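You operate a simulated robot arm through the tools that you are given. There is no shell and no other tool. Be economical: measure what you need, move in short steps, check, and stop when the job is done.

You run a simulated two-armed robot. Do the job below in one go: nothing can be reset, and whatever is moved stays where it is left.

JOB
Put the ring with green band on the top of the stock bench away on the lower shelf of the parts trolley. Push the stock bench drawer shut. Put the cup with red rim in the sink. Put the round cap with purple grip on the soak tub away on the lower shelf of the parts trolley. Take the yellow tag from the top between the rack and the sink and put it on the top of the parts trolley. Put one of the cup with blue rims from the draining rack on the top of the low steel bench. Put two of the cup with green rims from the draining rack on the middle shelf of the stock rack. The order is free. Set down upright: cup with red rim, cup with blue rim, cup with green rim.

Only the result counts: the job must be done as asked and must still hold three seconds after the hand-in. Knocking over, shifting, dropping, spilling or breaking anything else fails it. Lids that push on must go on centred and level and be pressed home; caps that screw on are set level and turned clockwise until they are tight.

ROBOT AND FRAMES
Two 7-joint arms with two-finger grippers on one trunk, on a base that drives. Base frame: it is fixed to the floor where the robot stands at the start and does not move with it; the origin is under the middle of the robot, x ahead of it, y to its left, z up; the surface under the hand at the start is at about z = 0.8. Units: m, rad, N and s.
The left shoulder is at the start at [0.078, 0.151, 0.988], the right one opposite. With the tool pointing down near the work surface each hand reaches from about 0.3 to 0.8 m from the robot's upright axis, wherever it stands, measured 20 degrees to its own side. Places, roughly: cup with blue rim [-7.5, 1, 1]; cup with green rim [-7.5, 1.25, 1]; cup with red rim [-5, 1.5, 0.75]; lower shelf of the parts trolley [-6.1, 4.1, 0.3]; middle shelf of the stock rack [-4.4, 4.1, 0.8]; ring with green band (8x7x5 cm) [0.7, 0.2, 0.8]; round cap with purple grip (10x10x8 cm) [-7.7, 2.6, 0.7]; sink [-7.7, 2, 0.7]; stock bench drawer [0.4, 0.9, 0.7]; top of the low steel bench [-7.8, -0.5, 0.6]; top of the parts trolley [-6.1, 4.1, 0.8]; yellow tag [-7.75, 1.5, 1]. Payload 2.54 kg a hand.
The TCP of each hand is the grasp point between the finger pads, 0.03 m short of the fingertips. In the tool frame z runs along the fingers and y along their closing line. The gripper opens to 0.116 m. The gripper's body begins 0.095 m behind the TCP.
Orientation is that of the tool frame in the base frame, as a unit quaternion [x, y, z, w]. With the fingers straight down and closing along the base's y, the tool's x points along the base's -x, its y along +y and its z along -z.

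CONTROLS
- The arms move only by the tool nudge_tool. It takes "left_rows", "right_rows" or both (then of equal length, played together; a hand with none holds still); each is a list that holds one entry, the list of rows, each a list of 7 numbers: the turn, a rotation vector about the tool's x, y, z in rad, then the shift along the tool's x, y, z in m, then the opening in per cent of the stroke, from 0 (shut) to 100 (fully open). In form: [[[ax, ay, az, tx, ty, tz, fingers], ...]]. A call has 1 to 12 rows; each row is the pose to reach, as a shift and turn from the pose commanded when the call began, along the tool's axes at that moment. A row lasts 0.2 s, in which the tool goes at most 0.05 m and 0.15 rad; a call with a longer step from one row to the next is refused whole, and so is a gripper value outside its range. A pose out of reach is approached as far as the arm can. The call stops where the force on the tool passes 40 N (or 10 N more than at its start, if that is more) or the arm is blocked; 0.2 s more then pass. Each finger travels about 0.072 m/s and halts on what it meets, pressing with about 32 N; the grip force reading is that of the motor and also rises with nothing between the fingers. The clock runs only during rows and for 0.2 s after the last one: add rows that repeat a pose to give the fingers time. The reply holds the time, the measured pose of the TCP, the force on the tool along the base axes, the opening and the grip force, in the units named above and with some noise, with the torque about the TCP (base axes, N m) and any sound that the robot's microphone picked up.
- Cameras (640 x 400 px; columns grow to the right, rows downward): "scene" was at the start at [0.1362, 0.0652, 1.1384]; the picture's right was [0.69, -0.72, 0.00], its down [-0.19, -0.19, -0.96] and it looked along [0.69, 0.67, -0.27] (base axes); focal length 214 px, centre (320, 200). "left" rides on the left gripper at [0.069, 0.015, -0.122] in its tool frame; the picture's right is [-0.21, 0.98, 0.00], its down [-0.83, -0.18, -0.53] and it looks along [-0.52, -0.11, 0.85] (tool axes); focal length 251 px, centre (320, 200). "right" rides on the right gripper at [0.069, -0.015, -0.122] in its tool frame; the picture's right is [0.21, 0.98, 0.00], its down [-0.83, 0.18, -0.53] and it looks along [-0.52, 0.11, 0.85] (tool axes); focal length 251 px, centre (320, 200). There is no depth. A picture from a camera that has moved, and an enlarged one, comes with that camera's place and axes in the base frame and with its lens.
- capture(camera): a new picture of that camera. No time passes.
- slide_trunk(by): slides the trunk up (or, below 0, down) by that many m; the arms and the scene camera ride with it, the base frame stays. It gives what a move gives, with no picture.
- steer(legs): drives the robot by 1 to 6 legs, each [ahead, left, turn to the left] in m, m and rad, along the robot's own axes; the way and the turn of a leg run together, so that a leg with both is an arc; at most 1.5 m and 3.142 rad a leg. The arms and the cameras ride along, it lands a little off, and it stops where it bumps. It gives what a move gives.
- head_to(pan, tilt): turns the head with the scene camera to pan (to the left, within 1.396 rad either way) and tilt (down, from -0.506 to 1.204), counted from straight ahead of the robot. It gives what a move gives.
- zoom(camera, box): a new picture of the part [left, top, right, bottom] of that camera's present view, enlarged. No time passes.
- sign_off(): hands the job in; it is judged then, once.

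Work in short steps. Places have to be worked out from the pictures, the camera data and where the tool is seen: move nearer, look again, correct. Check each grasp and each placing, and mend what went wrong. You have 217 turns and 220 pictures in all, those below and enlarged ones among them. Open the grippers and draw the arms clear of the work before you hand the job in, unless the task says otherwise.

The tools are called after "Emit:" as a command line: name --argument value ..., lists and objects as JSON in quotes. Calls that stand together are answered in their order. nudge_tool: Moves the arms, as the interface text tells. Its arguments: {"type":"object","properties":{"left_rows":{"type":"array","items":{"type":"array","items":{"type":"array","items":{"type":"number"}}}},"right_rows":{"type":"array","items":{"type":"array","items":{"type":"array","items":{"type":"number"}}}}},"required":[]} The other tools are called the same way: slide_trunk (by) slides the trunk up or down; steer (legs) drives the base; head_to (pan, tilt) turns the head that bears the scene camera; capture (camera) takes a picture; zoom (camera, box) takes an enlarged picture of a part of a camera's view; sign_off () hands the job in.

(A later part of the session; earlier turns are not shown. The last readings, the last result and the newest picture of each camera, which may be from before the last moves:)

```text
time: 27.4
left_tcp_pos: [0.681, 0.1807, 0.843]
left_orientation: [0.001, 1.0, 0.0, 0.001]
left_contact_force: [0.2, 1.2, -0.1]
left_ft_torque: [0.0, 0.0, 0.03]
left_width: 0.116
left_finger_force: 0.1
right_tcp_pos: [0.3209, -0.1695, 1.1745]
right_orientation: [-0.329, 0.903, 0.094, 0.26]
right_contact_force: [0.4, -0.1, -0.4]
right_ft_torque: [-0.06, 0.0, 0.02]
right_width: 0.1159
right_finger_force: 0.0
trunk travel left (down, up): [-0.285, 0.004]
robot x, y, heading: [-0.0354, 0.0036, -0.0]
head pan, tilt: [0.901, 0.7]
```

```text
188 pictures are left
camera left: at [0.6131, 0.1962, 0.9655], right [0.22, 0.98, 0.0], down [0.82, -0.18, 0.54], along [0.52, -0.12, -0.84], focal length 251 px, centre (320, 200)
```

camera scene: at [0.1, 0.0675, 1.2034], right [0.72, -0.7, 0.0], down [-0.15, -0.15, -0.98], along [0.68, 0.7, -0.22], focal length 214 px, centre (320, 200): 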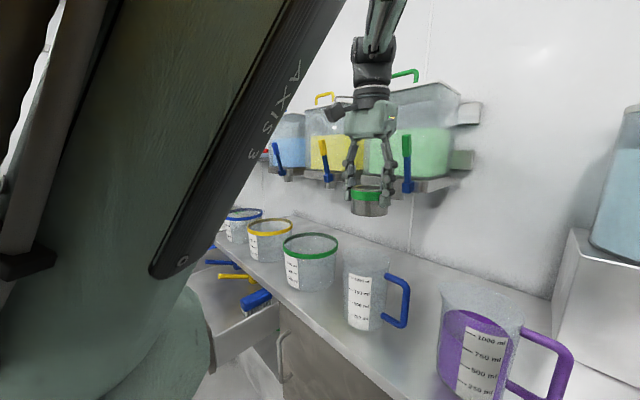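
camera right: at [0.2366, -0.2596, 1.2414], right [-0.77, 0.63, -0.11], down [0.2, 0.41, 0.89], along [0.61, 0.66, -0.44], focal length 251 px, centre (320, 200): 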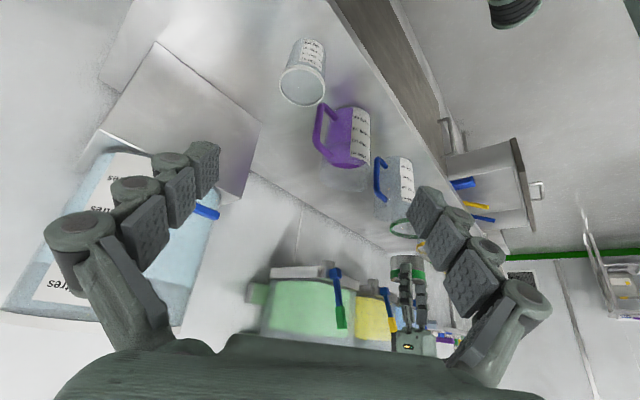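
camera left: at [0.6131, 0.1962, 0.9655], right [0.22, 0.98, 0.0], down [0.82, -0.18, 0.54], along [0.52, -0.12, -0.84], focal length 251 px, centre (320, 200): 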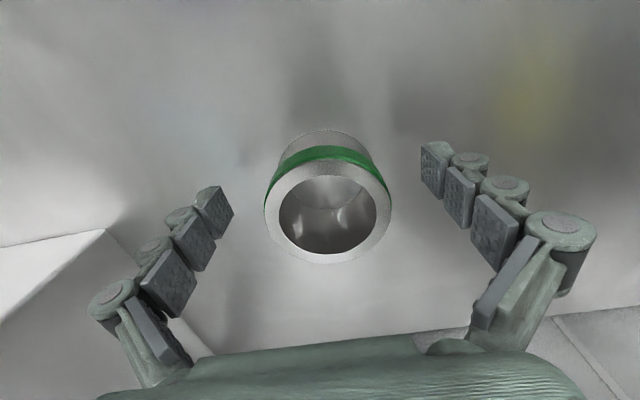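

Emit:
nudge_tool --left_rows '[[[0, 0, 0, -0.01, 0.002, 0.001, 100], [0, 0, 0, -0.01, 0.002, 0.004, 100], [0, 0, 0, -0.01, 0.002, 0.004, 40], [0, 0, 0, -0.01, 0.002, 0.004, 20], [0, 0, 0, -0.01, 0.002, 0.004, 20], [0, 0, 0, -0.01, 0.002, 0.004, 20]]]'

Emit:
nudge_tool --left_rows '[[[0, 0, 0, 0, 0, -0.02, 20], [0, 0, 0, 0, 0, -0.05, 20], [0, 0, 0, 0, 0, -0.08, 20], [0, 0, 0, 0, 0, -0.11, 20], [0, 0, 0, 0, 0, -0.14, 20], [0, 0, 0, 0.01, 0, -0.165, 20]]]'

Emit:
capture --camera "left"

```text
time: 28.9
left_tcp_pos: [0.6925, 0.1828, 0.8404]
left_orientation: [0.002, 1.0, 0.001, 0.001]
left_contact_force: [-0.8, -0.8, 1.8]
left_ft_torque: [-0.02, 0.14, -0.02]
left_width: 0.0659
left_finger_force: 32.3
right_tcp_pos: [0.3207, -0.1697, 1.174]
right_orientation: [-0.329, 0.902, 0.095, 0.262]
right_contact_force: [-0.2, 0.0, 0.1]
right_ft_torque: [-0.01, 0.01, -0.01]
right_width: 0.1161
right_finger_force: 0.1
trunk travel left (down, up): [-0.285, 0.004]
robot x, y, heading: [-0.0343, -0.0006, -0.003]
head pan, tilt: [0.901, 0.7]
```

```text
time: 30.2
left_tcp_pos: [0.6813, 0.1837, 1.0069]
left_orientation: [0.001, 1.0, 0.001, 0.001]
left_contact_force: [-0.2, -0.2, -1.4]
left_ft_torque: [-0.02, 0.04, -0.01]
left_width: 0.0646
left_finger_force: 31.7
right_tcp_pos: [0.3208, -0.1698, 1.1741]
right_orientation: [-0.328, 0.903, 0.095, 0.261]
right_contact_force: [0.2, -0.1, 0.0]
right_ft_torque: [0.02, 0.02, 0.03]
right_width: 0.1159
right_finger_force: 0.1
trunk travel left (down, up): [-0.285, 0.004]
robot x, y, heading: [-0.0345, -0.0036, -0.002]
head pan, tilt: [0.901, 0.7]
```

```text
187 pictures are left
camera left: at [0.6133, 0.1991, 1.129], right [0.22, 0.98, 0.0], down [0.82, -0.19, 0.54], along [0.52, -0.12, -0.84], focal length 251 px, centre (320, 200)
```

left: 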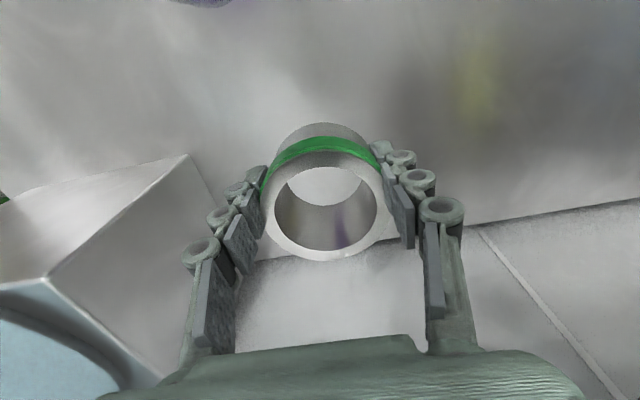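

The ring's body simply seems to be narrower than its band; it's centred enough. I carry it back gently over the jug.

Emit:
nudge_tool --left_rows '[[[0, 0, 0, 0.01, 0, -0.03, 15], [0, 0, 0, 0.025, 0, -0.06, 15], [0, 0, 0, 0.045, 0, -0.085, 15], [0, 0, 0, 0.07, 0, -0.1, 15], [0, 0, 0, 0.1, 0.01, -0.11, 15], [0, 0, 0, 0.13, 0.025, -0.115, 15], [0, 0, 0, 0.16, 0.045, -0.12, 15], [0, 0, 0, 0.19, 0.07, -0.12, 15], [0, 0, 0, 0.215, 0.095, -0.12, 15], [0, 0, 0, 0.235, 0.12, -0.12, 15], [0, 0, 0, 0.25, 0.15, -0.12, 15], [0, 0, 0, 0.265, 0.18, -0.12, 15]]]'

Emit:
capture --camera "left"

Emit:
zoom --camera "right" --box '[400, 60, 640, 260]'

```text
time: 32.9
left_tcp_pos: [0.4151, 0.365, 1.1247]
left_orientation: [0.0, 1.0, -0.002, 0.0]
left_contact_force: [0.6, 0.2, -2.8]
left_ft_torque: [-0.02, 0.0, 0.02]
left_width: 0.0645
left_finger_force: 32.2
right_tcp_pos: [0.322, -0.1687, 1.1733]
right_orientation: [-0.329, 0.903, 0.095, 0.26]
right_contact_force: [0.3, 0.6, -0.6]
right_ft_torque: [-0.02, -0.01, 0.0]
right_width: 0.1161
right_finger_force: 0.0
trunk travel left (down, up): [-0.285, 0.004]
robot x, y, heading: [-0.0361, -0.0034, -0.006]
head pan, tilt: [0.901, 0.7]
```

```text
186 pictures are left
camera left: at [0.347, 0.3809, 1.2452], right [0.22, 0.98, 0.0], down [0.83, -0.18, 0.54], along [0.52, -0.12, -0.84], focal length 251 px, centre (320, 200)
```

left: 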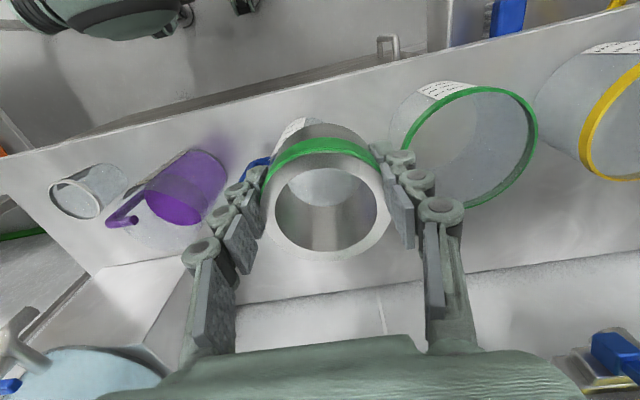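

```text
2.00 times, centred on (520, 160) of right
camera zoom: at [0.2367, -0.2594, 1.2414], right [-0.77, 0.63, -0.11], down [0.2, 0.41, 0.89], along [0.61, 0.66, -0.44], focal length 503 px, centre (-80, 280)
```

zoom: 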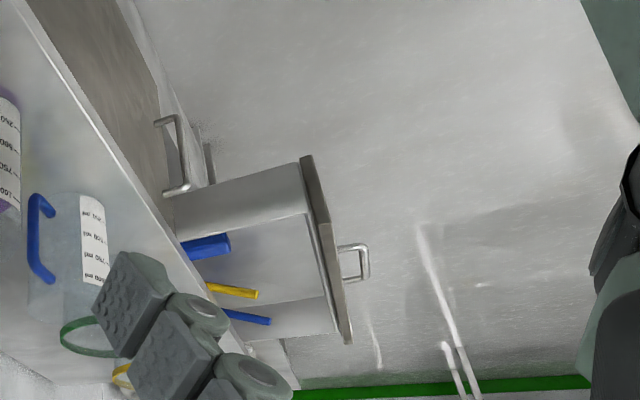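

Ring is steady. The drawer front is at about x≈0.2, y≈0.9, z≈0.7 (open ~0.2 m). Back off and drive left so the right hand faces it.

Emit:
steer --legs '[[-0.42, 0, 0], [0, 1.03, 0]]'

Emit:
head_to --pan -0.1 --tilt 0.6

Emit:
capture --camera "scene"

Emit:
capture --camera "left"

```text
time: 45.2
left_tcp_pos: [0.0002, 1.387, 1.1232]
left_orientation: [0.002, 1.0, -0.003, 0.0]
left_contact_force: [0.1, 0.1, -2.5]
left_ft_torque: [0.03, 0.01, -0.01]
left_width: 0.0635
left_finger_force: 31.9
right_tcp_pos: [-0.0977, 0.8517, 1.1755]
right_orientation: [-0.326, 0.904, 0.093, 0.26]
right_contact_force: [-0.3, 0.0, -0.4]
right_ft_torque: [0.04, 0.03, 0.0]
right_width: 0.116
right_finger_force: 0.1
trunk travel left (down, up): [-0.285, 0.004]
robot x, y, heading: [-0.4527, 1.0203, -0.001]
head pan, tilt: [0.901, 0.7]
```

```text
time: 46.5
left_tcp_pos: [-0.0004, 1.3864, 1.1225]
left_orientation: [0.002, 1.0, -0.002, -0.001]
left_contact_force: [0.2, 0.6, -1.8]
left_ft_torque: [-0.04, 0.01, -0.02]
left_width: 0.0637
left_finger_force: 32.1
right_tcp_pos: [-0.0966, 0.8526, 1.1743]
right_orientation: [-0.328, 0.904, 0.095, 0.259]
right_contact_force: [-0.2, -0.5, -0.3]
right_ft_torque: [-0.04, 0.0, 0.02]
right_width: 0.1159
right_finger_force: 0.1
trunk travel left (down, up): [-0.285, 0.004]
robot x, y, heading: [-0.4511, 1.0251, -0.008]
head pan, tilt: [-0.099, 0.6]
```

```text
184 pictures are left
camera scene: at [-0.2962, 1.0496, 1.1751], right [0.29, -0.96, 0.0], down [-0.48, -0.15, -0.87], along [0.83, 0.25, -0.5], focal length 214 px, centre (320, 200)
```

scene: 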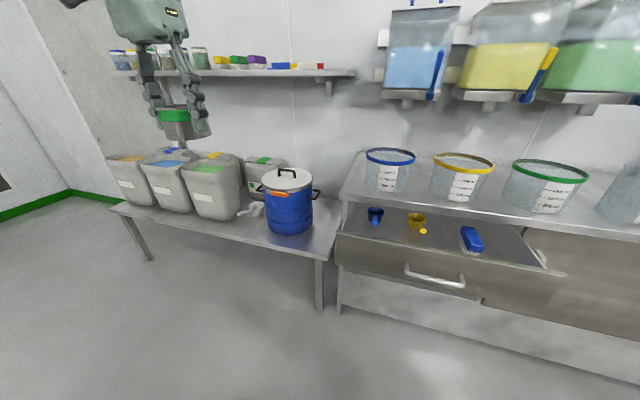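

```text
183 pictures are left
camera left: at [-0.0686, 1.4026, 1.2441], right [0.22, 0.98, -0.01], down [0.83, -0.18, 0.53], along [0.52, -0.12, -0.85], focal length 251 px, centre (320, 200)
```

left: 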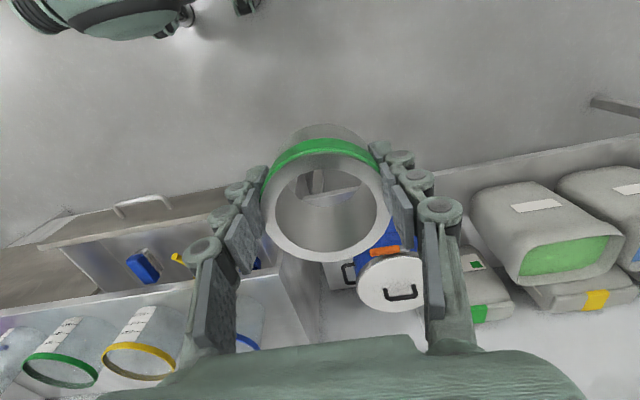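

Emit:
zoom --camera "scene" --box '[310, 200, 600, 330]'

```text
2.21 times, centred on (455, 265) of scene
camera zoom: at [-0.2962, 1.0496, 1.1751], right [0.29, -0.96, 0.0], down [-0.48, -0.15, -0.87], along [0.83, 0.25, -0.5], focal length 473 px, centre (22, 57)
```

zoom: 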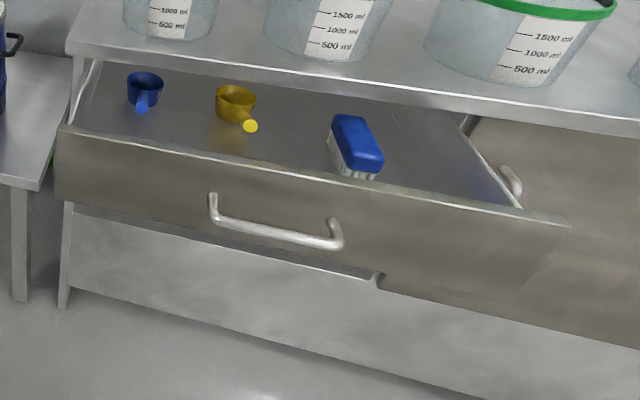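

Panel face is at x≈0.2, y 0.6–1.15, handle below its middle. I first turn the right hand to point straight ahead with fingers shut, then lower the trunk.

Emit:
nudge_tool --right_rows '[[[0, -0.14, 0, 0, 0, 0, 50], [0, -0.28, 0, 0, 0, 0, 0], [0, -0.42, 0, 0, 0, 0, 0], [0, -0.56, 0, 0, 0, 0, 0], [0, -0.7, 0, 0, 0, 0, 0], [0, -0.84, 0, 0, 0, 0, 0], [0, -0.98, 0, 0, 0, 0, 0], [0, -1.01, 0, 0, 0, 0, 0]]]'

Emit:
nudge_tool --right_rows '[[[0.14, 0, 0, 0, 0, 0, 0], [0.28, 0, 0, 0, 0, 0, 0], [0.42, 0, 0, 0, 0, 0, 0], [0.56, 0, 0, 0, 0, 0, 0], [0.7, 0, 0, 0, 0, 0, 0]]]'

Emit:
slide_trunk --by -0.2

Emit:
capture --camera "scene"

```text
time: 48.3
left_tcp_pos: [-0.0008, 1.3866, 1.1221]
left_orientation: [0.001, 1.0, -0.004, -0.001]
left_contact_force: [-0.5, -0.7, -2.8]
left_ft_torque: [0.0, 0.02, 0.02]
left_width: 0.0636
left_finger_force: 32.6
right_tcp_pos: [-0.0667, 0.8176, 1.2149]
right_orientation: [-0.242, 0.665, 0.241, 0.665]
right_contact_force: [-0.7, 1.4, -0.2]
right_ft_torque: [-0.01, 0.03, 0.0]
right_width: 0.0001
right_finger_force: 28.4
right hand out of reach, approached as far as the arm can: row 5, 6, 7, 8
trunk travel left (down, up): [-0.285, 0.004]
robot x, y, heading: [-0.4515, 1.0256, -0.007]
head pan, tilt: [-0.099, 0.6]
```

```text
time: 49.5
left_tcp_pos: [0.0004, 1.3871, 1.121]
left_orientation: [0.002, 1.0, -0.004, -0.002]
left_contact_force: [-0.2, -0.2, -1.2]
left_ft_torque: [-0.02, 0.08, 0.0]
left_width: 0.0635
left_finger_force: 32.6
right_tcp_pos: [-0.0402, 0.8261, 1.281]
right_orientation: [0.003, 0.707, -0.003, 0.707]
right_contact_force: [0.9, 0.6, 0.4]
right_ft_torque: [-0.01, -0.02, -0.05]
right_width: 0.0
right_finger_force: 29.1
right hand out of reach, approached as far as the arm can: row 1, 2, 3, 4, 5
trunk travel left (down, up): [-0.285, 0.004]
robot x, y, heading: [-0.4519, 1.0241, -0.006]
head pan, tilt: [-0.099, 0.6]
```

```text
time: 51.6
left_tcp_pos: [-0.0009, 1.3875, 0.9221]
left_orientation: [0.002, 1.0, -0.004, -0.001]
left_contact_force: [-0.6, 0.2, -2.0]
left_ft_torque: [-0.02, 0.0, 0.02]
left_width: 0.0633
left_finger_force: 31.8
right_tcp_pos: [-0.0405, 0.8256, 1.0794]
right_orientation: [0.002, 0.707, -0.002, 0.707]
right_contact_force: [-0.1, 0.1, -0.3]
right_ft_torque: [-0.02, 0.01, 0.0]
right_width: 0.0002
right_finger_force: 28.3
trunk travel left (down, up): [-0.085, 0.204]
robot x, y, heading: [-0.4516, 1.0258, -0.007]
head pan, tilt: [-0.099, 0.6]
```

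```text
181 pictures are left
camera scene: at [-0.2959, 1.0483, 0.9753], right [0.28, -0.96, 0.0], down [-0.48, -0.14, -0.87], along [0.83, 0.24, -0.5], focal length 214 px, centre (320, 200)
```

scene: 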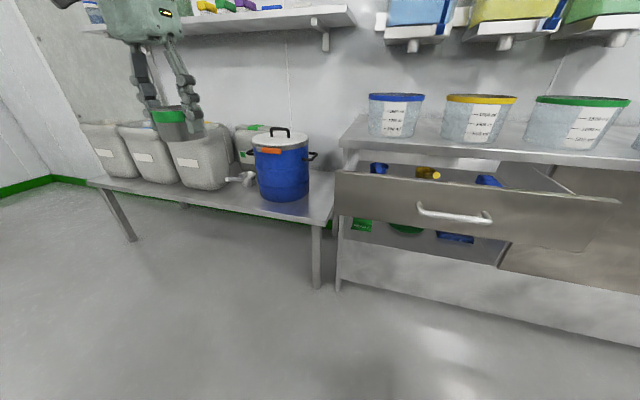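

Now lower the hand to z≈0.727 and forward to x≈0.1, short of the panel.

Emit:
nudge_tool --right_rows '[[[0, 0, 0, 0.04, 0.01, 0.02, 0], [0, 0, 0, 0.08, 0.02, 0.04, 0], [0, 0, 0, 0.12, 0.03, 0.05, 0], [0, 0, 0, 0.16, 0.035, 0.06, 0], [0, 0, 0, 0.2, 0.035, 0.07, 0], [0, 0, 0, 0.24, 0.035, 0.08, 0], [0, 0, 0, 0.28, 0.035, 0.09, 0], [0, 0, 0, 0.32, 0.035, 0.1, 0], [0, 0, 0, 0.352, 0.035, 0.12, 0]]]'

Emit:
capture --camera "scene"

```text
time: 53.6
left_tcp_pos: [0.0001, 1.3858, 0.9203]
left_orientation: [0.002, 1.0, -0.005, -0.001]
left_contact_force: [-1.6, 0.1, -2.2]
left_ft_torque: [-0.03, 0.01, 0.0]
left_width: 0.0636
left_finger_force: 31.8
right_tcp_pos: [0.0694, 0.919, 0.7654]
right_orientation: [0.005, 0.708, -0.004, 0.706]
right_contact_force: [0.7, 0.0, -0.5]
right_ft_torque: [0.01, 0.04, 0.0]
right_width: 0.0002
right_finger_force: 28.5
right hand out of reach, approached as far as the arm can: row 1, 2, 3, 4, 5, 6, 7, 8, 9
trunk travel left (down, up): [-0.085, 0.204]
robot x, y, heading: [-0.4535, 1.0227, -0.006]
head pan, tilt: [-0.099, 0.6]
```

```text
180 pictures are left
camera scene: at [-0.2958, 1.0479, 0.9752], right [0.27, -0.96, 0.0], down [-0.48, -0.14, -0.87], along [0.83, 0.24, -0.5], focal length 214 px, centre (320, 200)
```

scene: 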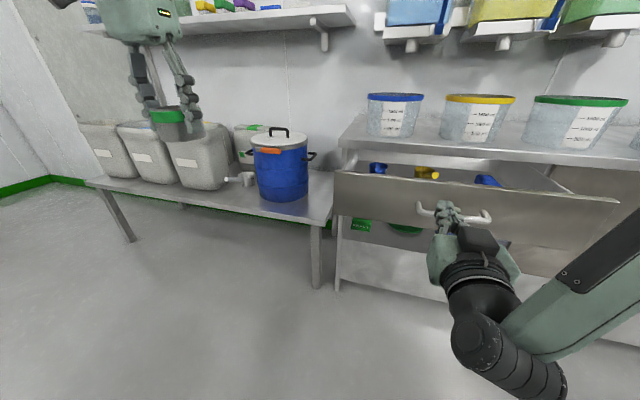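

Lower the trunk 4 cm so the fingers are at z≈0.725, then push forward slowly.

Emit:
slide_trunk --by -0.04

Emit:
nudge_tool --right_rows '[[[0, 0, 0, 0, -0.01, 0.02, 0], [0, 0, 0, 0, -0.02, 0.04, 0], [0, 0, 0, 0, -0.03, 0.06, 0], [0, 0, 0, 0, -0.035, 0.08, 0]]]'

Emit:
capture --camera "scene"

```text
time: 54.5
left_tcp_pos: [-0.0015, 1.3866, 0.881]
left_orientation: [0.001, 1.0, -0.004, -0.001]
left_contact_force: [-1.0, -0.2, -1.9]
left_ft_torque: [-0.01, 0.02, 0.01]
left_width: 0.0634
left_finger_force: 32.5
right_tcp_pos: [0.0695, 0.9192, 0.7248]
right_orientation: [0.004, 0.708, -0.003, 0.706]
right_contact_force: [-0.4, -0.8, 0.9]
right_ft_torque: [-0.02, 0.04, -0.03]
right_width: 0.0001
right_finger_force: 29.1
trunk travel left (down, up): [-0.045, 0.244]
robot x, y, heading: [-0.4507, 1.0246, -0.0]
head pan, tilt: [-0.099, 0.6]
```

```text
time: 55.5
left_tcp_pos: [-0.0013, 1.3857, 0.8812]
left_orientation: [0.002, 1.0, -0.004, -0.002]
left_contact_force: [-0.4, 0.1, -1.5]
left_ft_torque: [0.03, -0.01, 0.01]
left_width: 0.0633
left_finger_force: 31.9
right_tcp_pos: [0.1294, 0.9249, 0.7451]
right_orientation: [0.007, 0.71, -0.007, 0.704]
right_contact_force: [-0.4, -0.6, 0.2]
right_ft_torque: [-0.02, -0.03, -0.03]
right_width: 0.0002
right_finger_force: 28.5
right hand out of reach, approached as far as the arm can: row 1, 2, 3, 4
trunk travel left (down, up): [-0.045, 0.244]
robot x, y, heading: [-0.4474, 1.022, -0.009]
head pan, tilt: [-0.099, 0.6]
```

```text
179 pictures are left
camera scene: at [-0.2957, 1.0478, 0.9352], right [0.27, -0.96, 0.0], down [-0.48, -0.14, -0.87], along [0.83, 0.24, -0.5], focal length 214 px, centre (320, 200)
```

scene: 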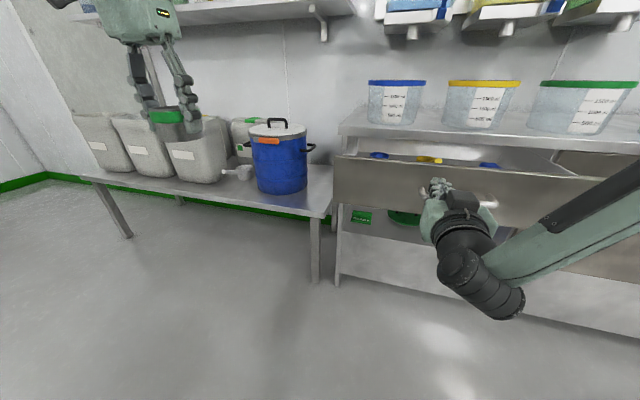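

The arm is near its limit in this pose, so I push by driving the base: trunk 2 cm lower, then forward gently.

Emit:
slide_trunk --by -0.02

Emit:
steer --legs '[[0.08, 0, 0]]'

Emit:
capture --camera "scene"

```text
time: 56.1
left_tcp_pos: [0.0003, 1.3868, 0.8614]
left_orientation: [0.002, 1.0, -0.004, -0.002]
left_contact_force: [0.2, -0.6, -2.2]
left_ft_torque: [0.0, 0.0, 0.0]
left_width: 0.0633
left_finger_force: 32.0
right_tcp_pos: [0.1294, 0.924, 0.7257]
right_orientation: [0.008, 0.711, -0.008, 0.703]
right_contact_force: [0.1, 0.7, -0.2]
right_ft_torque: [-0.02, 0.01, 0.04]
right_width: 0.0001
right_finger_force: 28.9
trunk travel left (down, up): [-0.025, 0.264]
robot x, y, heading: [-0.451, 1.0213, -0.006]
head pan, tilt: [-0.099, 0.6]
```

```text
time: 57.2
left_tcp_pos: [0.0773, 1.387, 0.8606]
left_orientation: [0.001, 1.0, -0.004, -0.002]
left_contact_force: [-0.1, 0.4, -2.6]
left_ft_torque: [0.03, 0.01, 0.0]
left_width: 0.0632
left_finger_force: 32.4
right_tcp_pos: [0.2063, 0.9228, 0.7255]
right_orientation: [0.008, 0.71, -0.007, 0.704]
right_contact_force: [-0.4, 0.0, 0.0]
right_ft_torque: [0.02, 0.0, -0.01]
right_width: 0.0
right_finger_force: 28.8
trunk travel left (down, up): [-0.025, 0.264]
robot x, y, heading: [-0.3722, 1.0245, -0.009]
head pan, tilt: [-0.099, 0.6]
```

```text
178 pictures are left
camera scene: at [-0.2177, 1.0471, 0.9152], right [0.27, -0.96, 0.0], down [-0.48, -0.13, -0.87], along [0.83, 0.23, -0.5], focal length 214 px, centre (320, 200)
```

scene: 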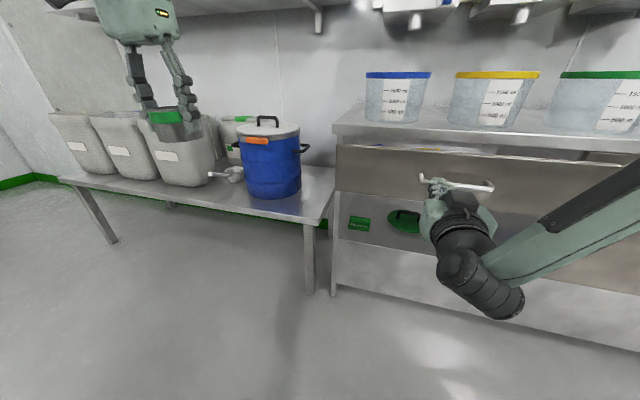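

The drawer has started moving in. Continue.

Emit:
steer --legs '[[0.08, 0, 0]]'

Emit:
capture --camera "scene"

```text
time: 58.2
left_tcp_pos: [0.1561, 1.3854, 0.8604]
left_orientation: [0.001, 1.0, -0.005, -0.004]
left_contact_force: [-0.4, 0.5, -1.6]
left_ft_torque: [-0.02, 0.01, 0.02]
left_width: 0.0631
left_finger_force: 32.5
right_tcp_pos: [0.2845, 0.9242, 0.7261]
right_orientation: [0.008, 0.71, -0.007, 0.704]
right_contact_force: [0.2, 0.2, -1.1]
right_ft_torque: [-0.01, -0.01, -0.01]
right_width: 0.0
right_finger_force: 28.3
trunk travel left (down, up): [-0.025, 0.264]
robot x, y, heading: [-0.2972, 1.0232, -0.007]
head pan, tilt: [-0.099, 0.6]
```

```text
177 pictures are left
camera scene: at [-0.1403, 1.046, 0.915], right [0.26, -0.97, 0.0], down [-0.48, -0.13, -0.87], along [0.84, 0.23, -0.5], focal length 214 px, centre (320, 200)
```

scene: 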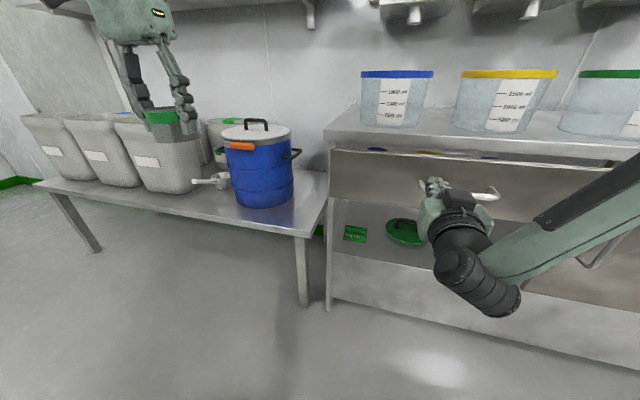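

Emit:
steer --legs '[[0.05, 0, 0]]'

Emit:
zoom --camera "scene" --box '[300, 100, 640, 300]'

```text
time: 59.1
left_tcp_pos: [0.2029, 1.3848, 0.8585]
left_orientation: [0.002, 1.0, -0.004, -0.005]
left_contact_force: [0.1, 0.3, -2.6]
left_ft_torque: [0.01, 0.04, 0.05]
left_width: 0.063
left_finger_force: 31.7
right_tcp_pos: [0.3325, 0.9216, 0.7254]
right_orientation: [0.008, 0.71, -0.008, 0.704]
right_contact_force: [-0.5, -0.3, 0.8]
right_ft_torque: [-0.02, -0.01, -0.02]
right_width: 0.0
right_finger_force: 28.7
trunk travel left (down, up): [-0.025, 0.264]
robot x, y, heading: [-0.2501, 1.0223, -0.007]
head pan, tilt: [-0.099, 0.6]
```

```text
1.88 times, centred on (470, 200) of scene
camera zoom: at [-0.0921, 1.0447, 0.9149], right [0.25, -0.97, 0.0], down [-0.48, -0.13, -0.87], along [0.84, 0.22, -0.5], focal length 404 px, centre (38, 200)
```

zoom: 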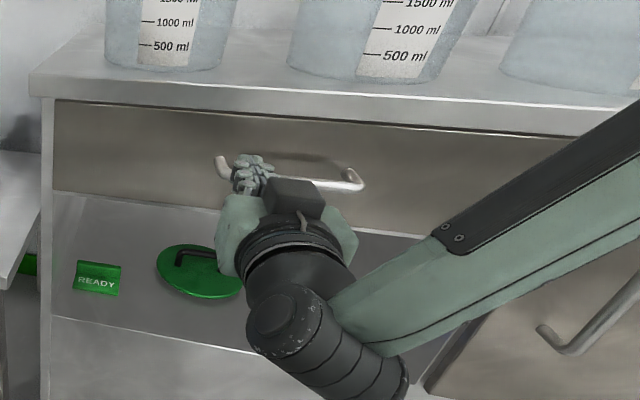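

Nearly flush. Small further push, watching force.

Emit:
steer --legs '[[0.02, 0, 0]]'

Emit:
zoom --camera "scene" --box '[300, 100, 640, 300]'

```text
time: 59.9
left_tcp_pos: [0.2229, 1.3858, 0.8582]
left_orientation: [0.001, 1.0, -0.005, -0.006]
left_contact_force: [-0.5, 0.3, -2.3]
left_ft_torque: [0.05, 0.03, -0.02]
left_width: 0.0629
left_finger_force: 32.4
right_tcp_pos: [0.3523, 0.9218, 0.7253]
right_orientation: [0.008, 0.711, -0.008, 0.703]
right_contact_force: [0.5, 0.2, 0.3]
right_ft_torque: [-0.01, -0.02, 0.02]
right_width: 0.0002
right_finger_force: 28.2
trunk travel left (down, up): [-0.025, 0.264]
robot x, y, heading: [-0.2287, 1.016, -0.003]
head pan, tilt: [-0.099, 0.6]
```

```text
1.88 times, centred on (470, 200) of scene
camera zoom: at [-0.0724, 1.0438, 0.9149], right [0.24, -0.97, 0.0], down [-0.49, -0.12, -0.87], along [0.84, 0.21, -0.5], focal length 404 px, centre (38, 200)
```

zoom: 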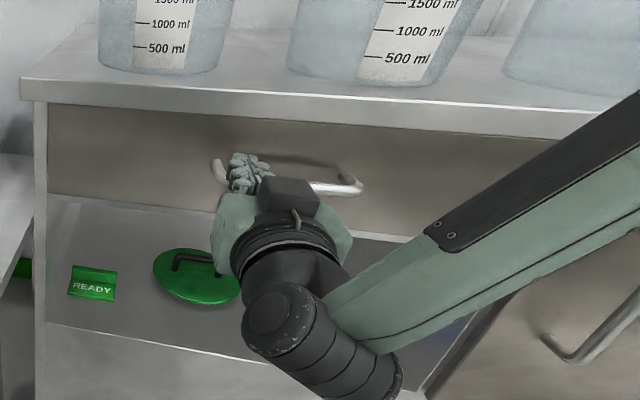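

Emit:
steer --legs '[[0.02, 0, 0]]'

Emit:
zoom --camera "scene" --box '[300, 100, 640, 300]'

```text
time: 60.7
left_tcp_pos: [0.2423, 1.3856, 0.8573]
left_orientation: [0.001, 1.0, -0.006, -0.007]
left_contact_force: [0.7, -0.3, -2.3]
left_ft_torque: [-0.02, 0.03, -0.01]
left_width: 0.0632
left_finger_force: 31.5
right_tcp_pos: [0.3715, 0.9221, 0.7263]
right_orientation: [0.008, 0.71, -0.008, 0.704]
right_contact_force: [-0.5, -0.3, -0.6]
right_ft_torque: [0.02, 0.01, -0.02]
right_width: 0.0001
right_finger_force: 28.6
trunk travel left (down, up): [-0.025, 0.264]
robot x, y, heading: [-0.2054, 1.0215, -0.006]
head pan, tilt: [-0.099, 0.6]
```

```text
1.88 times, centred on (470, 200) of scene
camera zoom: at [-0.0527, 1.0429, 0.9148], right [0.23, -0.97, 0.0], down [-0.49, -0.12, -0.86], along [0.84, 0.2, -0.5], focal length 404 px, centre (38, 200)
```

zoom: 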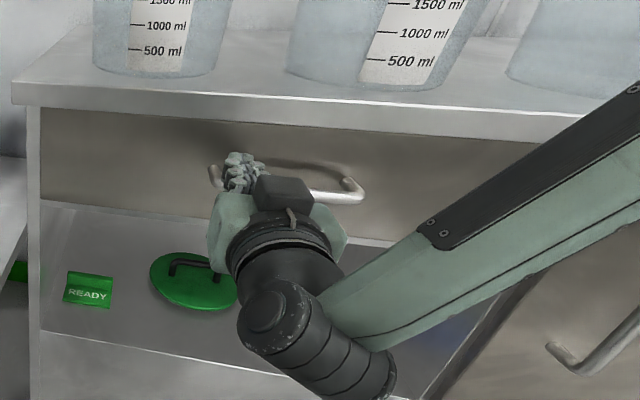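

Emit:
steer --legs '[[0.02, 0, 0]]'

Emit:
zoom --camera "scene" --box '[300, 100, 640, 300]'

```text
time: 61.5
left_tcp_pos: [0.2623, 1.3842, 0.8571]
left_orientation: [0.001, 1.0, -0.006, -0.006]
left_contact_force: [0.8, 0.1, -2.2]
left_ft_torque: [-0.01, 0.02, 0.05]
left_width: 0.0629
left_finger_force: 32.1
right_tcp_pos: [0.3897, 0.9218, 0.7255]
right_orientation: [0.008, 0.711, -0.008, 0.703]
right_contact_force: [-27.1, -2.0, -2.8]
right_ft_torque: [-0.02, -0.14, 0.01]
right_width: 0.006
right_finger_force: 28.6
trunk travel left (down, up): [-0.025, 0.264]
robot x, y, heading: [-0.1926, 1.0216, -0.006]
head pan, tilt: [-0.099, 0.6]
```

```text
1.88 times, centred on (470, 200) of scene
camera zoom: at [-0.0338, 1.042, 0.9149], right [0.23, -0.97, 0.0], down [-0.49, -0.11, -0.87], along [0.84, 0.2, -0.5], focal length 404 px, centre (38, 200)
```

zoom: 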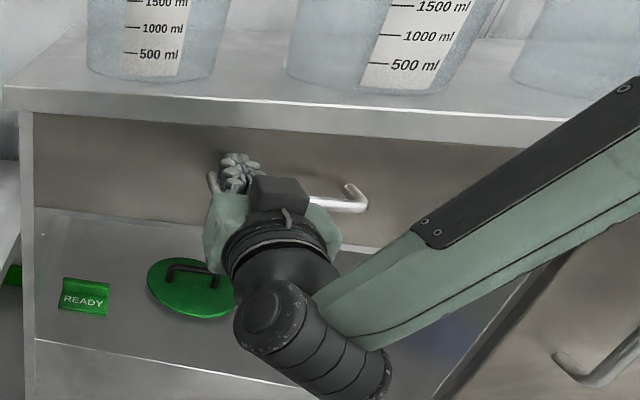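

27 N reaction: the drawer is shut on its stop. Back away, raise the trunk, and look at it once more.

Emit:
steer --legs '[[-0.4, 0, 0]]'

Emit:
slide_trunk --by 0.2

Emit:
capture --camera "scene"

```text
time: 64.0
left_tcp_pos: [-0.1323, 1.389, 0.8544]
left_orientation: [0.0, 1.0, -0.007, -0.009]
left_contact_force: [0.2, 0.2, -2.0]
left_ft_torque: [0.01, 0.02, -0.01]
left_width: 0.063
left_finger_force: 32.5
right_tcp_pos: [-0.0009, 0.9262, 0.7239]
right_orientation: [0.007, 0.712, -0.008, 0.703]
right_contact_force: [0.6, 1.2, -0.5]
right_ft_torque: [-0.01, -0.01, -0.02]
right_width: 0.0001
right_finger_force: 28.2
trunk travel left (down, up): [-0.025, 0.264]
robot x, y, heading: [-0.5851, 1.0249, -0.007]
head pan, tilt: [-0.099, 0.6]
```

```text
time: 66.2
left_tcp_pos: [-0.1319, 1.3879, 1.0529]
left_orientation: [-0.001, 1.0, -0.006, -0.011]
left_contact_force: [0.5, -0.5, -2.9]
left_ft_torque: [-0.03, 0.03, 0.0]
left_width: 0.0627
left_finger_force: 32.5
right_tcp_pos: [-0.0016, 0.9267, 0.9245]
right_orientation: [0.007, 0.712, -0.008, 0.702]
right_contact_force: [0.4, 0.1, 0.3]
right_ft_torque: [0.02, -0.02, -0.04]
right_width: 0.0
right_finger_force: 28.8
trunk travel left (down, up): [-0.225, 0.064]
robot x, y, heading: [-0.5807, 1.0224, -0.005]
head pan, tilt: [-0.099, 0.6]
```

```text
172 pictures are left
camera scene: at [-0.4251, 1.043, 1.1144], right [0.21, -0.98, 0.0], down [-0.49, -0.11, -0.86], along [0.84, 0.18, -0.5], focal length 214 px, centre (320, 200)
```

scene: 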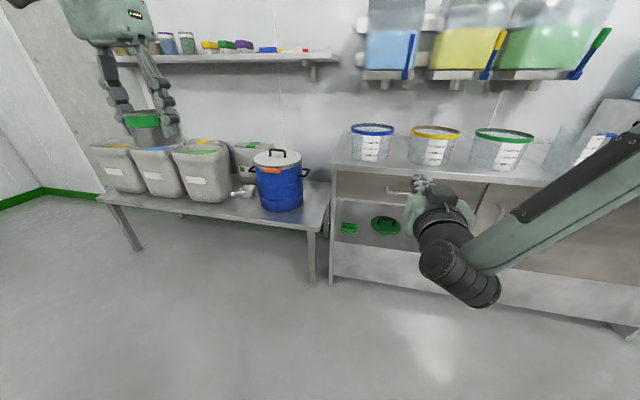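

Drawer is shut. I turn the right hand back to pointing down, and back off for the about-turn.

Emit:
nudge_tool --right_rows '[[[0, 0.14, 0, 0, -0.02, 0, 50], [0, 0.28, 0, 0, -0.04, 0, 100], [0, 0.42, 0, 0, -0.06, 0, 100], [0, 0.56, 0, 0, -0.08, 0, 100], [0, 0.7, 0, 0, -0.1, 0, 100], [0, 0.84, 0, 0, -0.1, 0, 100], [0, 0.98, 0, 0, -0.1, 0, 100], [0, 1.12, 0, 0, -0.1, 0, 100], [0, 1.26, 0, 0, -0.1, 0, 100], [0, 1.4, 0, 0, -0.1, 0, 100], [0, 1.54, 0, 0, -0.1, 0, 100], [0, 1.57, 0, 0, -0.1, 0, 100]]]'

Emit:
steer --legs '[[-0.5, 0, 0], [0, 0, 1.57], [0, 0, 1.0]]'

Emit:
head_to --pan 0.4 --tilt 0.2

Emit:
capture --camera "scene"

Emit:
capture --camera "left"

```text
time: 68.8
left_tcp_pos: [-0.1307, 1.3886, 1.0538]
left_orientation: [-0.001, 1.0, -0.006, -0.011]
left_contact_force: [0.5, 0.1, -2.1]
left_ft_torque: [0.0, 0.04, -0.05]
left_width: 0.0627
left_finger_force: 32.0
right_tcp_pos: [-0.0045, 0.8254, 0.9251]
right_orientation: [0.009, 1.0, -0.001, -0.007]
right_contact_force: [-0.2, -0.7, -0.4]
right_ft_torque: [-0.01, 0.03, 0.0]
right_width: 0.1161
right_finger_force: 0.0
trunk travel left (down, up): [-0.225, 0.064]
robot x, y, heading: [-0.583, 1.0243, -0.005]
head pan, tilt: [-0.099, 0.6]
```

```text
time: 78.0
left_tcp_pos: [-1.6458, 1.0035, 1.0496]
left_orientation: [0.949, -0.314, 0.022, -0.013]
left_contact_force: [6.4, 6.1, -0.4]
left_ft_torque: [0.21, -0.26, -0.19]
left_width: 0.0628
left_finger_force: 31.6
right_tcp_pos: [-1.4235, 1.5243, 0.924]
right_orientation: [0.949, -0.315, 0.004, 0.002]
right_contact_force: [0.5, -0.3, 0.2]
right_ft_torque: [0.01, 0.0, 0.01]
right_width: 0.116
right_finger_force: 0.1
trunk travel left (down, up): [-0.225, 0.064]
robot x, y, heading: [-1.0675, 1.0211, 2.518]
head pan, tilt: [-0.099, 0.6]
stopped in leg 3: the force on the tool passed its limit at 47 N (the readings are from after the stop); the commanded pose is now the measured one
```

```text
time: 78.9
left_tcp_pos: [-1.6457, 1.0029, 1.0522]
left_orientation: [0.95, -0.312, 0.019, -0.013]
left_contact_force: [7.2, 7.8, 5.9]
left_ft_torque: [0.27, -0.07, -0.26]
left_width: 0.0627
left_finger_force: 32.1
right_tcp_pos: [-1.4226, 1.5245, 0.9244]
right_orientation: [0.949, -0.317, 0.006, 0.001]
right_contact_force: [-0.2, 0.6, -0.3]
right_ft_torque: [-0.01, -0.01, 0.0]
right_width: 0.1158
right_finger_force: 0.1
trunk travel left (down, up): [-0.225, 0.064]
robot x, y, heading: [-1.0681, 1.0254, 2.51]
head pan, tilt: [0.4, 0.201]
```

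```text
171 pictures are left
camera scene: at [-1.214, 1.0877, 1.1451], right [0.23, 0.97, 0.0], down [0.19, -0.05, -0.98], along [-0.95, 0.22, -0.2], focal length 214 px, centre (320, 200)
```

scene: 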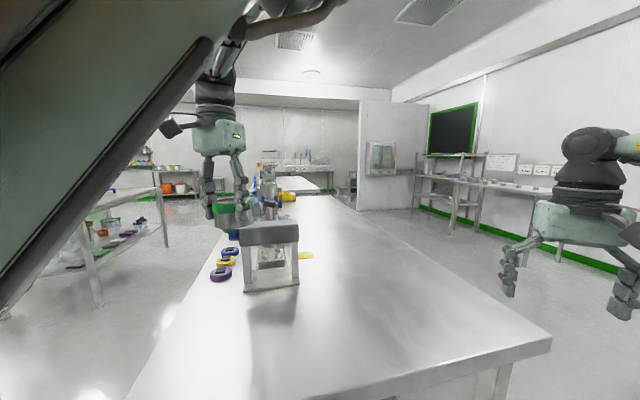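

```text
170 pictures are left
camera left: at [-1.604, 0.9475, 1.1756], right [-0.75, -0.66, -0.04], down [-0.58, 0.63, 0.52], along [-0.31, 0.41, -0.85], focal length 251 px, centre (320, 200)
```

left: 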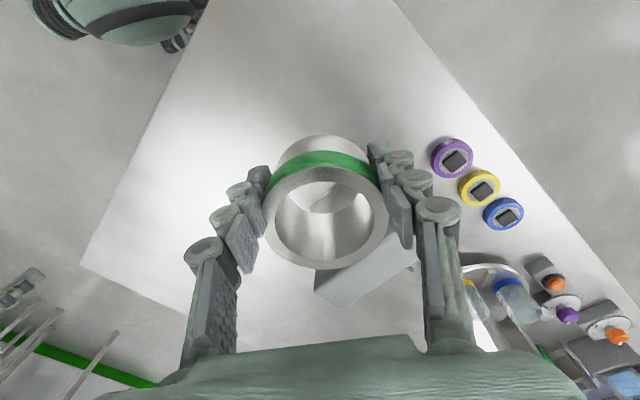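

The left hand with the ring touched a device standing on a central table. I turn back at once and check what it looks like.

Emit:
steer --legs '[[0, 0, -0.25]]'

Emit:
capture --camera "left"

Emit:
capture --camera "scene"

```text
time: 80.2
left_tcp_pos: [-1.636, 1.1441, 1.0505]
left_orientation: [0.904, -0.428, 0.023, -0.012]
left_contact_force: [-0.1, -0.1, -1.7]
left_ft_torque: [0.0, -0.01, 0.02]
left_width: 0.0629
left_finger_force: 32.2
right_tcp_pos: [-1.2908, 1.595, 0.9248]
right_orientation: [0.903, -0.43, 0.007, 0.001]
right_contact_force: [0.2, -0.4, 0.2]
right_ft_torque: [0.0, 0.0, 0.0]
right_width: 0.1162
right_finger_force: 0.0
trunk travel left (down, up): [-0.225, 0.064]
robot x, y, heading: [-1.0704, 1.0259, 2.267]
head pan, tilt: [0.4, 0.201]
```

```text
169 pictures are left
camera left: at [-1.6084, 1.0803, 1.174], right [-0.89, -0.45, -0.04], down [-0.41, 0.75, 0.52], along [-0.2, 0.48, -0.86], focal length 251 px, centre (320, 200)
```

left: 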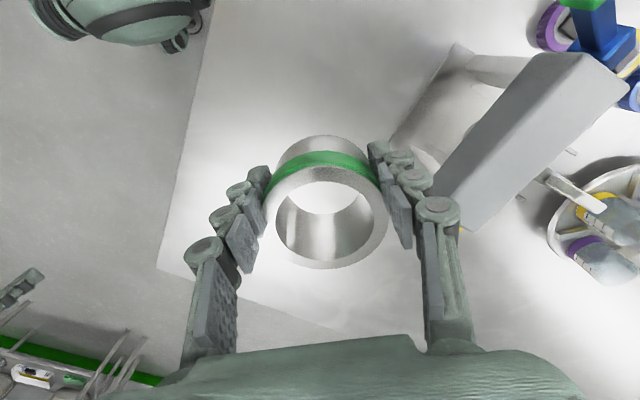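

```text
168 pictures are left
camera scene: at [-1.1957, 1.1208, 1.1449], right [0.46, 0.89, 0.0], down [0.18, -0.09, -0.98], along [-0.87, 0.45, -0.2], focal length 214 px, centre (320, 200)
```

scene: 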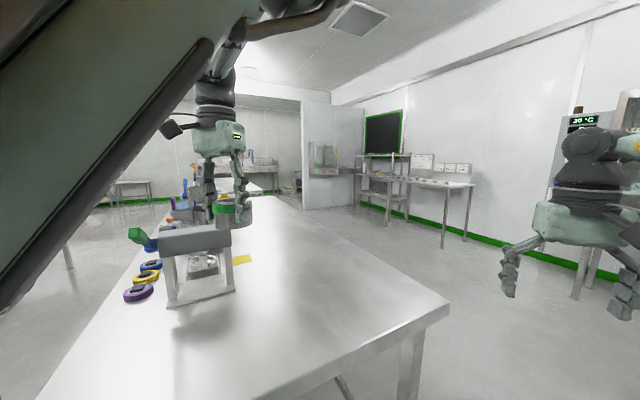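

The device stands upright and in place as far as visible. The table occupies roughly y 0.87–1.6, so I take the wide aisle at y≈2.4: turn right, drive ahead, turn left.

Emit:
steer --legs '[[0, 0, -0.7], [1.4, 0, 0]]'

Emit:
head_to --pan 0.6 --tilt 0.3

Emit:
capture --camera "scene"

```text
time: 89.3
left_tcp_pos: [-1.4291, 2.9212, 1.0507]
left_orientation: [-0.706, 0.708, -0.025, 0.004]
left_contact_force: [0.1, 0.0, -2.7]
left_ft_torque: [-0.05, 0.02, -0.01]
left_width: 0.0623
left_finger_force: 31.9
right_tcp_pos: [-0.8748, 3.0503, 0.9247]
right_orientation: [-0.703, 0.711, -0.005, -0.004]
right_contact_force: [-0.4, -0.3, 0.0]
right_ft_torque: [0.01, 0.0, 0.01]
right_width: 0.1159
right_finger_force: 0.1
trunk travel left (down, up): [-0.225, 0.064]
robot x, y, heading: [-1.0666, 2.4728, 1.576]
head pan, tilt: [0.4, 0.201]
```

```text
time: 90.0
left_tcp_pos: [-1.4277, 2.9216, 1.0505]
left_orientation: [-0.705, 0.709, -0.025, 0.004]
left_contact_force: [0.9, -0.8, -2.2]
left_ft_torque: [-0.05, -0.03, -0.01]
left_width: 0.0625
left_finger_force: 32.0
right_tcp_pos: [-0.8736, 3.0486, 0.9255]
right_orientation: [-0.703, 0.711, -0.005, -0.004]
right_contact_force: [0.0, -0.2, -0.3]
right_ft_torque: [0.01, 0.04, -0.02]
right_width: 0.116
right_finger_force: 0.1
trunk travel left (down, up): [-0.225, 0.064]
robot x, y, heading: [-1.067, 2.4674, 1.575]
head pan, tilt: [0.6, 0.3]
```

```text
167 pictures are left
camera scene: at [-1.1205, 2.6152, 1.1357], right [0.82, 0.57, 0.0], down [0.17, -0.24, -0.96], along [-0.54, 0.79, -0.3], focal length 214 px, centre (320, 200)
```

scene: 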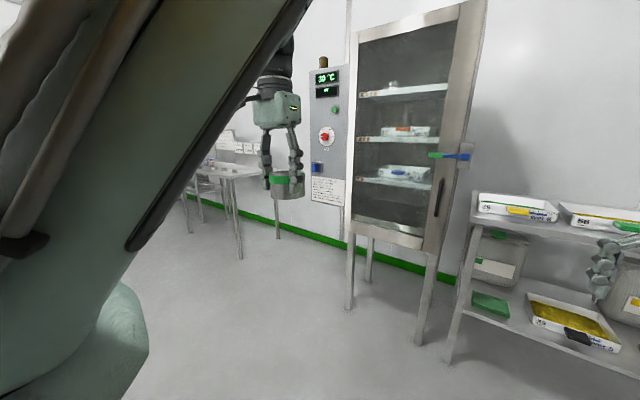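

Emit:
steer --legs '[[0, 0, 1.57]]'

Emit:
head_to --pan 0.0 --tilt 0.2

Emit:
capture --camera "scene"

```text
time: 94.2
left_tcp_pos: [-1.5315, 2.1249, 1.0502]
left_orientation: [1.0, -0.019, 0.015, -0.02]
left_contact_force: [-0.8, 0.5, -1.6]
left_ft_torque: [-0.01, -0.07, -0.01]
left_width: 0.0625
left_finger_force: 32.0
right_tcp_pos: [-1.6409, 2.6839, 0.9243]
right_orientation: [1.0, -0.023, 0.006, -0.001]
right_contact_force: [-1.0, 0.0, -0.3]
right_ft_torque: [-0.02, -0.01, -0.02]
right_width: 0.1158
right_finger_force: 0.1
trunk travel left (down, up): [-0.225, 0.064]
robot x, y, heading: [-1.067, 2.4645, 3.11]
head pan, tilt: [0.6, 0.3]
```

```text
time: 95.2
left_tcp_pos: [-1.5313, 2.1249, 1.0501]
left_orientation: [1.0, -0.018, 0.016, -0.02]
left_contact_force: [0.2, 0.0, -2.5]
left_ft_torque: [0.03, -0.05, 0.03]
left_width: 0.0621
left_finger_force: 31.5
right_tcp_pos: [-1.6407, 2.6845, 0.9254]
right_orientation: [1.0, -0.023, 0.006, -0.001]
right_contact_force: [-0.8, -0.8, -0.6]
right_ft_torque: [-0.01, 0.01, 0.0]
right_width: 0.1159
right_finger_force: 0.2
trunk travel left (down, up): [-0.225, 0.064]
robot x, y, heading: [-1.0696, 2.47, 3.115]
head pan, tilt: [0.0, 0.201]
```

```text
166 pictures are left
camera scene: at [-1.2285, 2.4717, 1.1447], right [0.0, 1.0, 0.0], down [0.2, 0.0, -0.98], along [-0.98, 0.0, -0.2], focal length 214 px, centre (320, 200)
```

scene: 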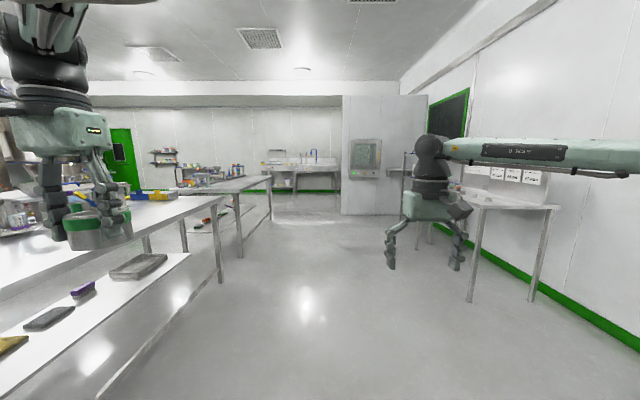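

Clear aisle. Drive 2.6 m ahead and look for the red-rimmed cup on the second table.

Emit:
steer --legs '[[1.3, 0, 0.026], [1.3, 0, 0]]'

Emit:
head_to --pan 0.4 --tilt 0.3

Emit:
capture --camera "scene"

```text
time: 108.0
left_tcp_pos: [-4.1459, 2.2047, 1.051]
left_orientation: [1.0, -0.012, 0.015, -0.02]
left_contact_force: [-0.2, 0.4, -1.9]
left_ft_torque: [-0.01, -0.07, -0.02]
left_width: 0.0622
left_finger_force: 31.9
right_tcp_pos: [-4.2652, 2.7613, 0.925]
right_orientation: [1.0, -0.014, 0.006, 0.0]
right_contact_force: [0.0, 0.5, 0.1]
right_ft_torque: [0.0, 0.0, 0.02]
right_width: 0.1158
right_finger_force: 0.0
trunk travel left (down, up): [-0.225, 0.064]
robot x, y, heading: [-3.6901, 2.5572, 3.121]
head pan, tilt: [0.0, 0.201]
```

```text
time: 108.9
left_tcp_pos: [-4.1463, 2.2052, 1.0507]
left_orientation: [1.0, -0.011, 0.014, -0.02]
left_contact_force: [0.4, 0.5, -3.1]
left_ft_torque: [0.0, -0.06, 0.0]
left_width: 0.062
left_finger_force: 32.2
right_tcp_pos: [-4.2647, 2.7613, 0.9252]
right_orientation: [1.0, -0.014, 0.006, -0.001]
right_contact_force: [0.1, -0.6, 0.8]
right_ft_torque: [-0.02, -0.01, 0.01]
right_width: 0.1162
right_finger_force: 0.0
trunk travel left (down, up): [-0.225, 0.064]
robot x, y, heading: [-3.6888, 2.559, 3.129]
head pan, tilt: [0.4, 0.3]
```

```text
165 pictures are left
camera scene: at [-3.8425, 2.5238, 1.1356], right [-0.38, 0.93, 0.0], down [0.27, 0.11, -0.96], along [-0.89, -0.36, -0.3], focal length 214 px, centre (320, 200)
```

scene: 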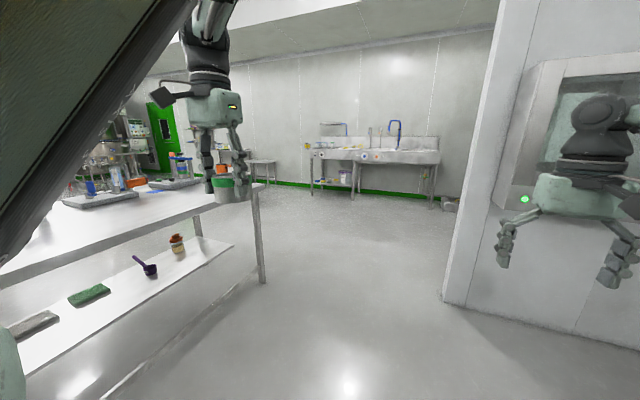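

Emit:
zoom --camera "scene" --box '[60, 120, 280, 260]'

Emit:
zoom --camera "scene" --box '[290, 110, 460, 220]'

```text
2.86 times, centred on (170, 190) of scene
camera zoom: at [-3.8425, 2.5238, 1.1356], right [-0.38, 0.93, 0.0], down [0.27, 0.11, -0.96], along [-0.89, -0.36, -0.3], focal length 613 px, centre (749, 229)
```

zoom: 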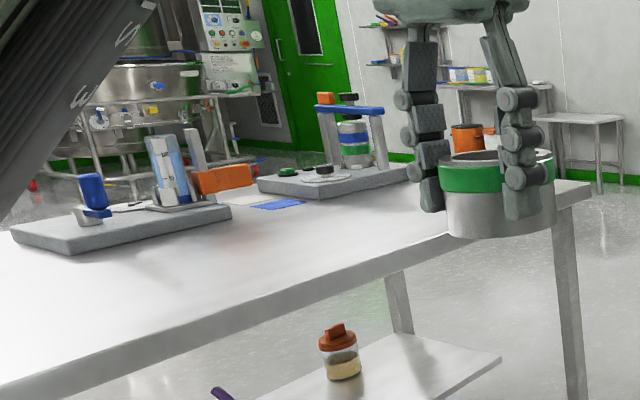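

```text
3.64 times, centred on (375, 165) of scene
camera zoom: at [-3.8425, 2.5238, 1.1356], right [-0.38, 0.93, 0.0], down [0.27, 0.11, -0.96], along [-0.89, -0.36, -0.3], focal length 780 px, centre (120, 327)
```

zoom: 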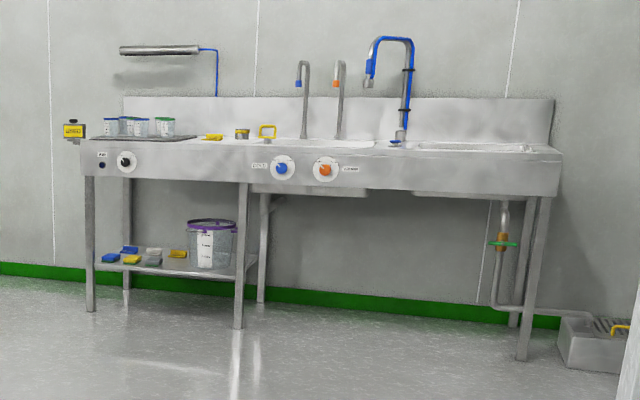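

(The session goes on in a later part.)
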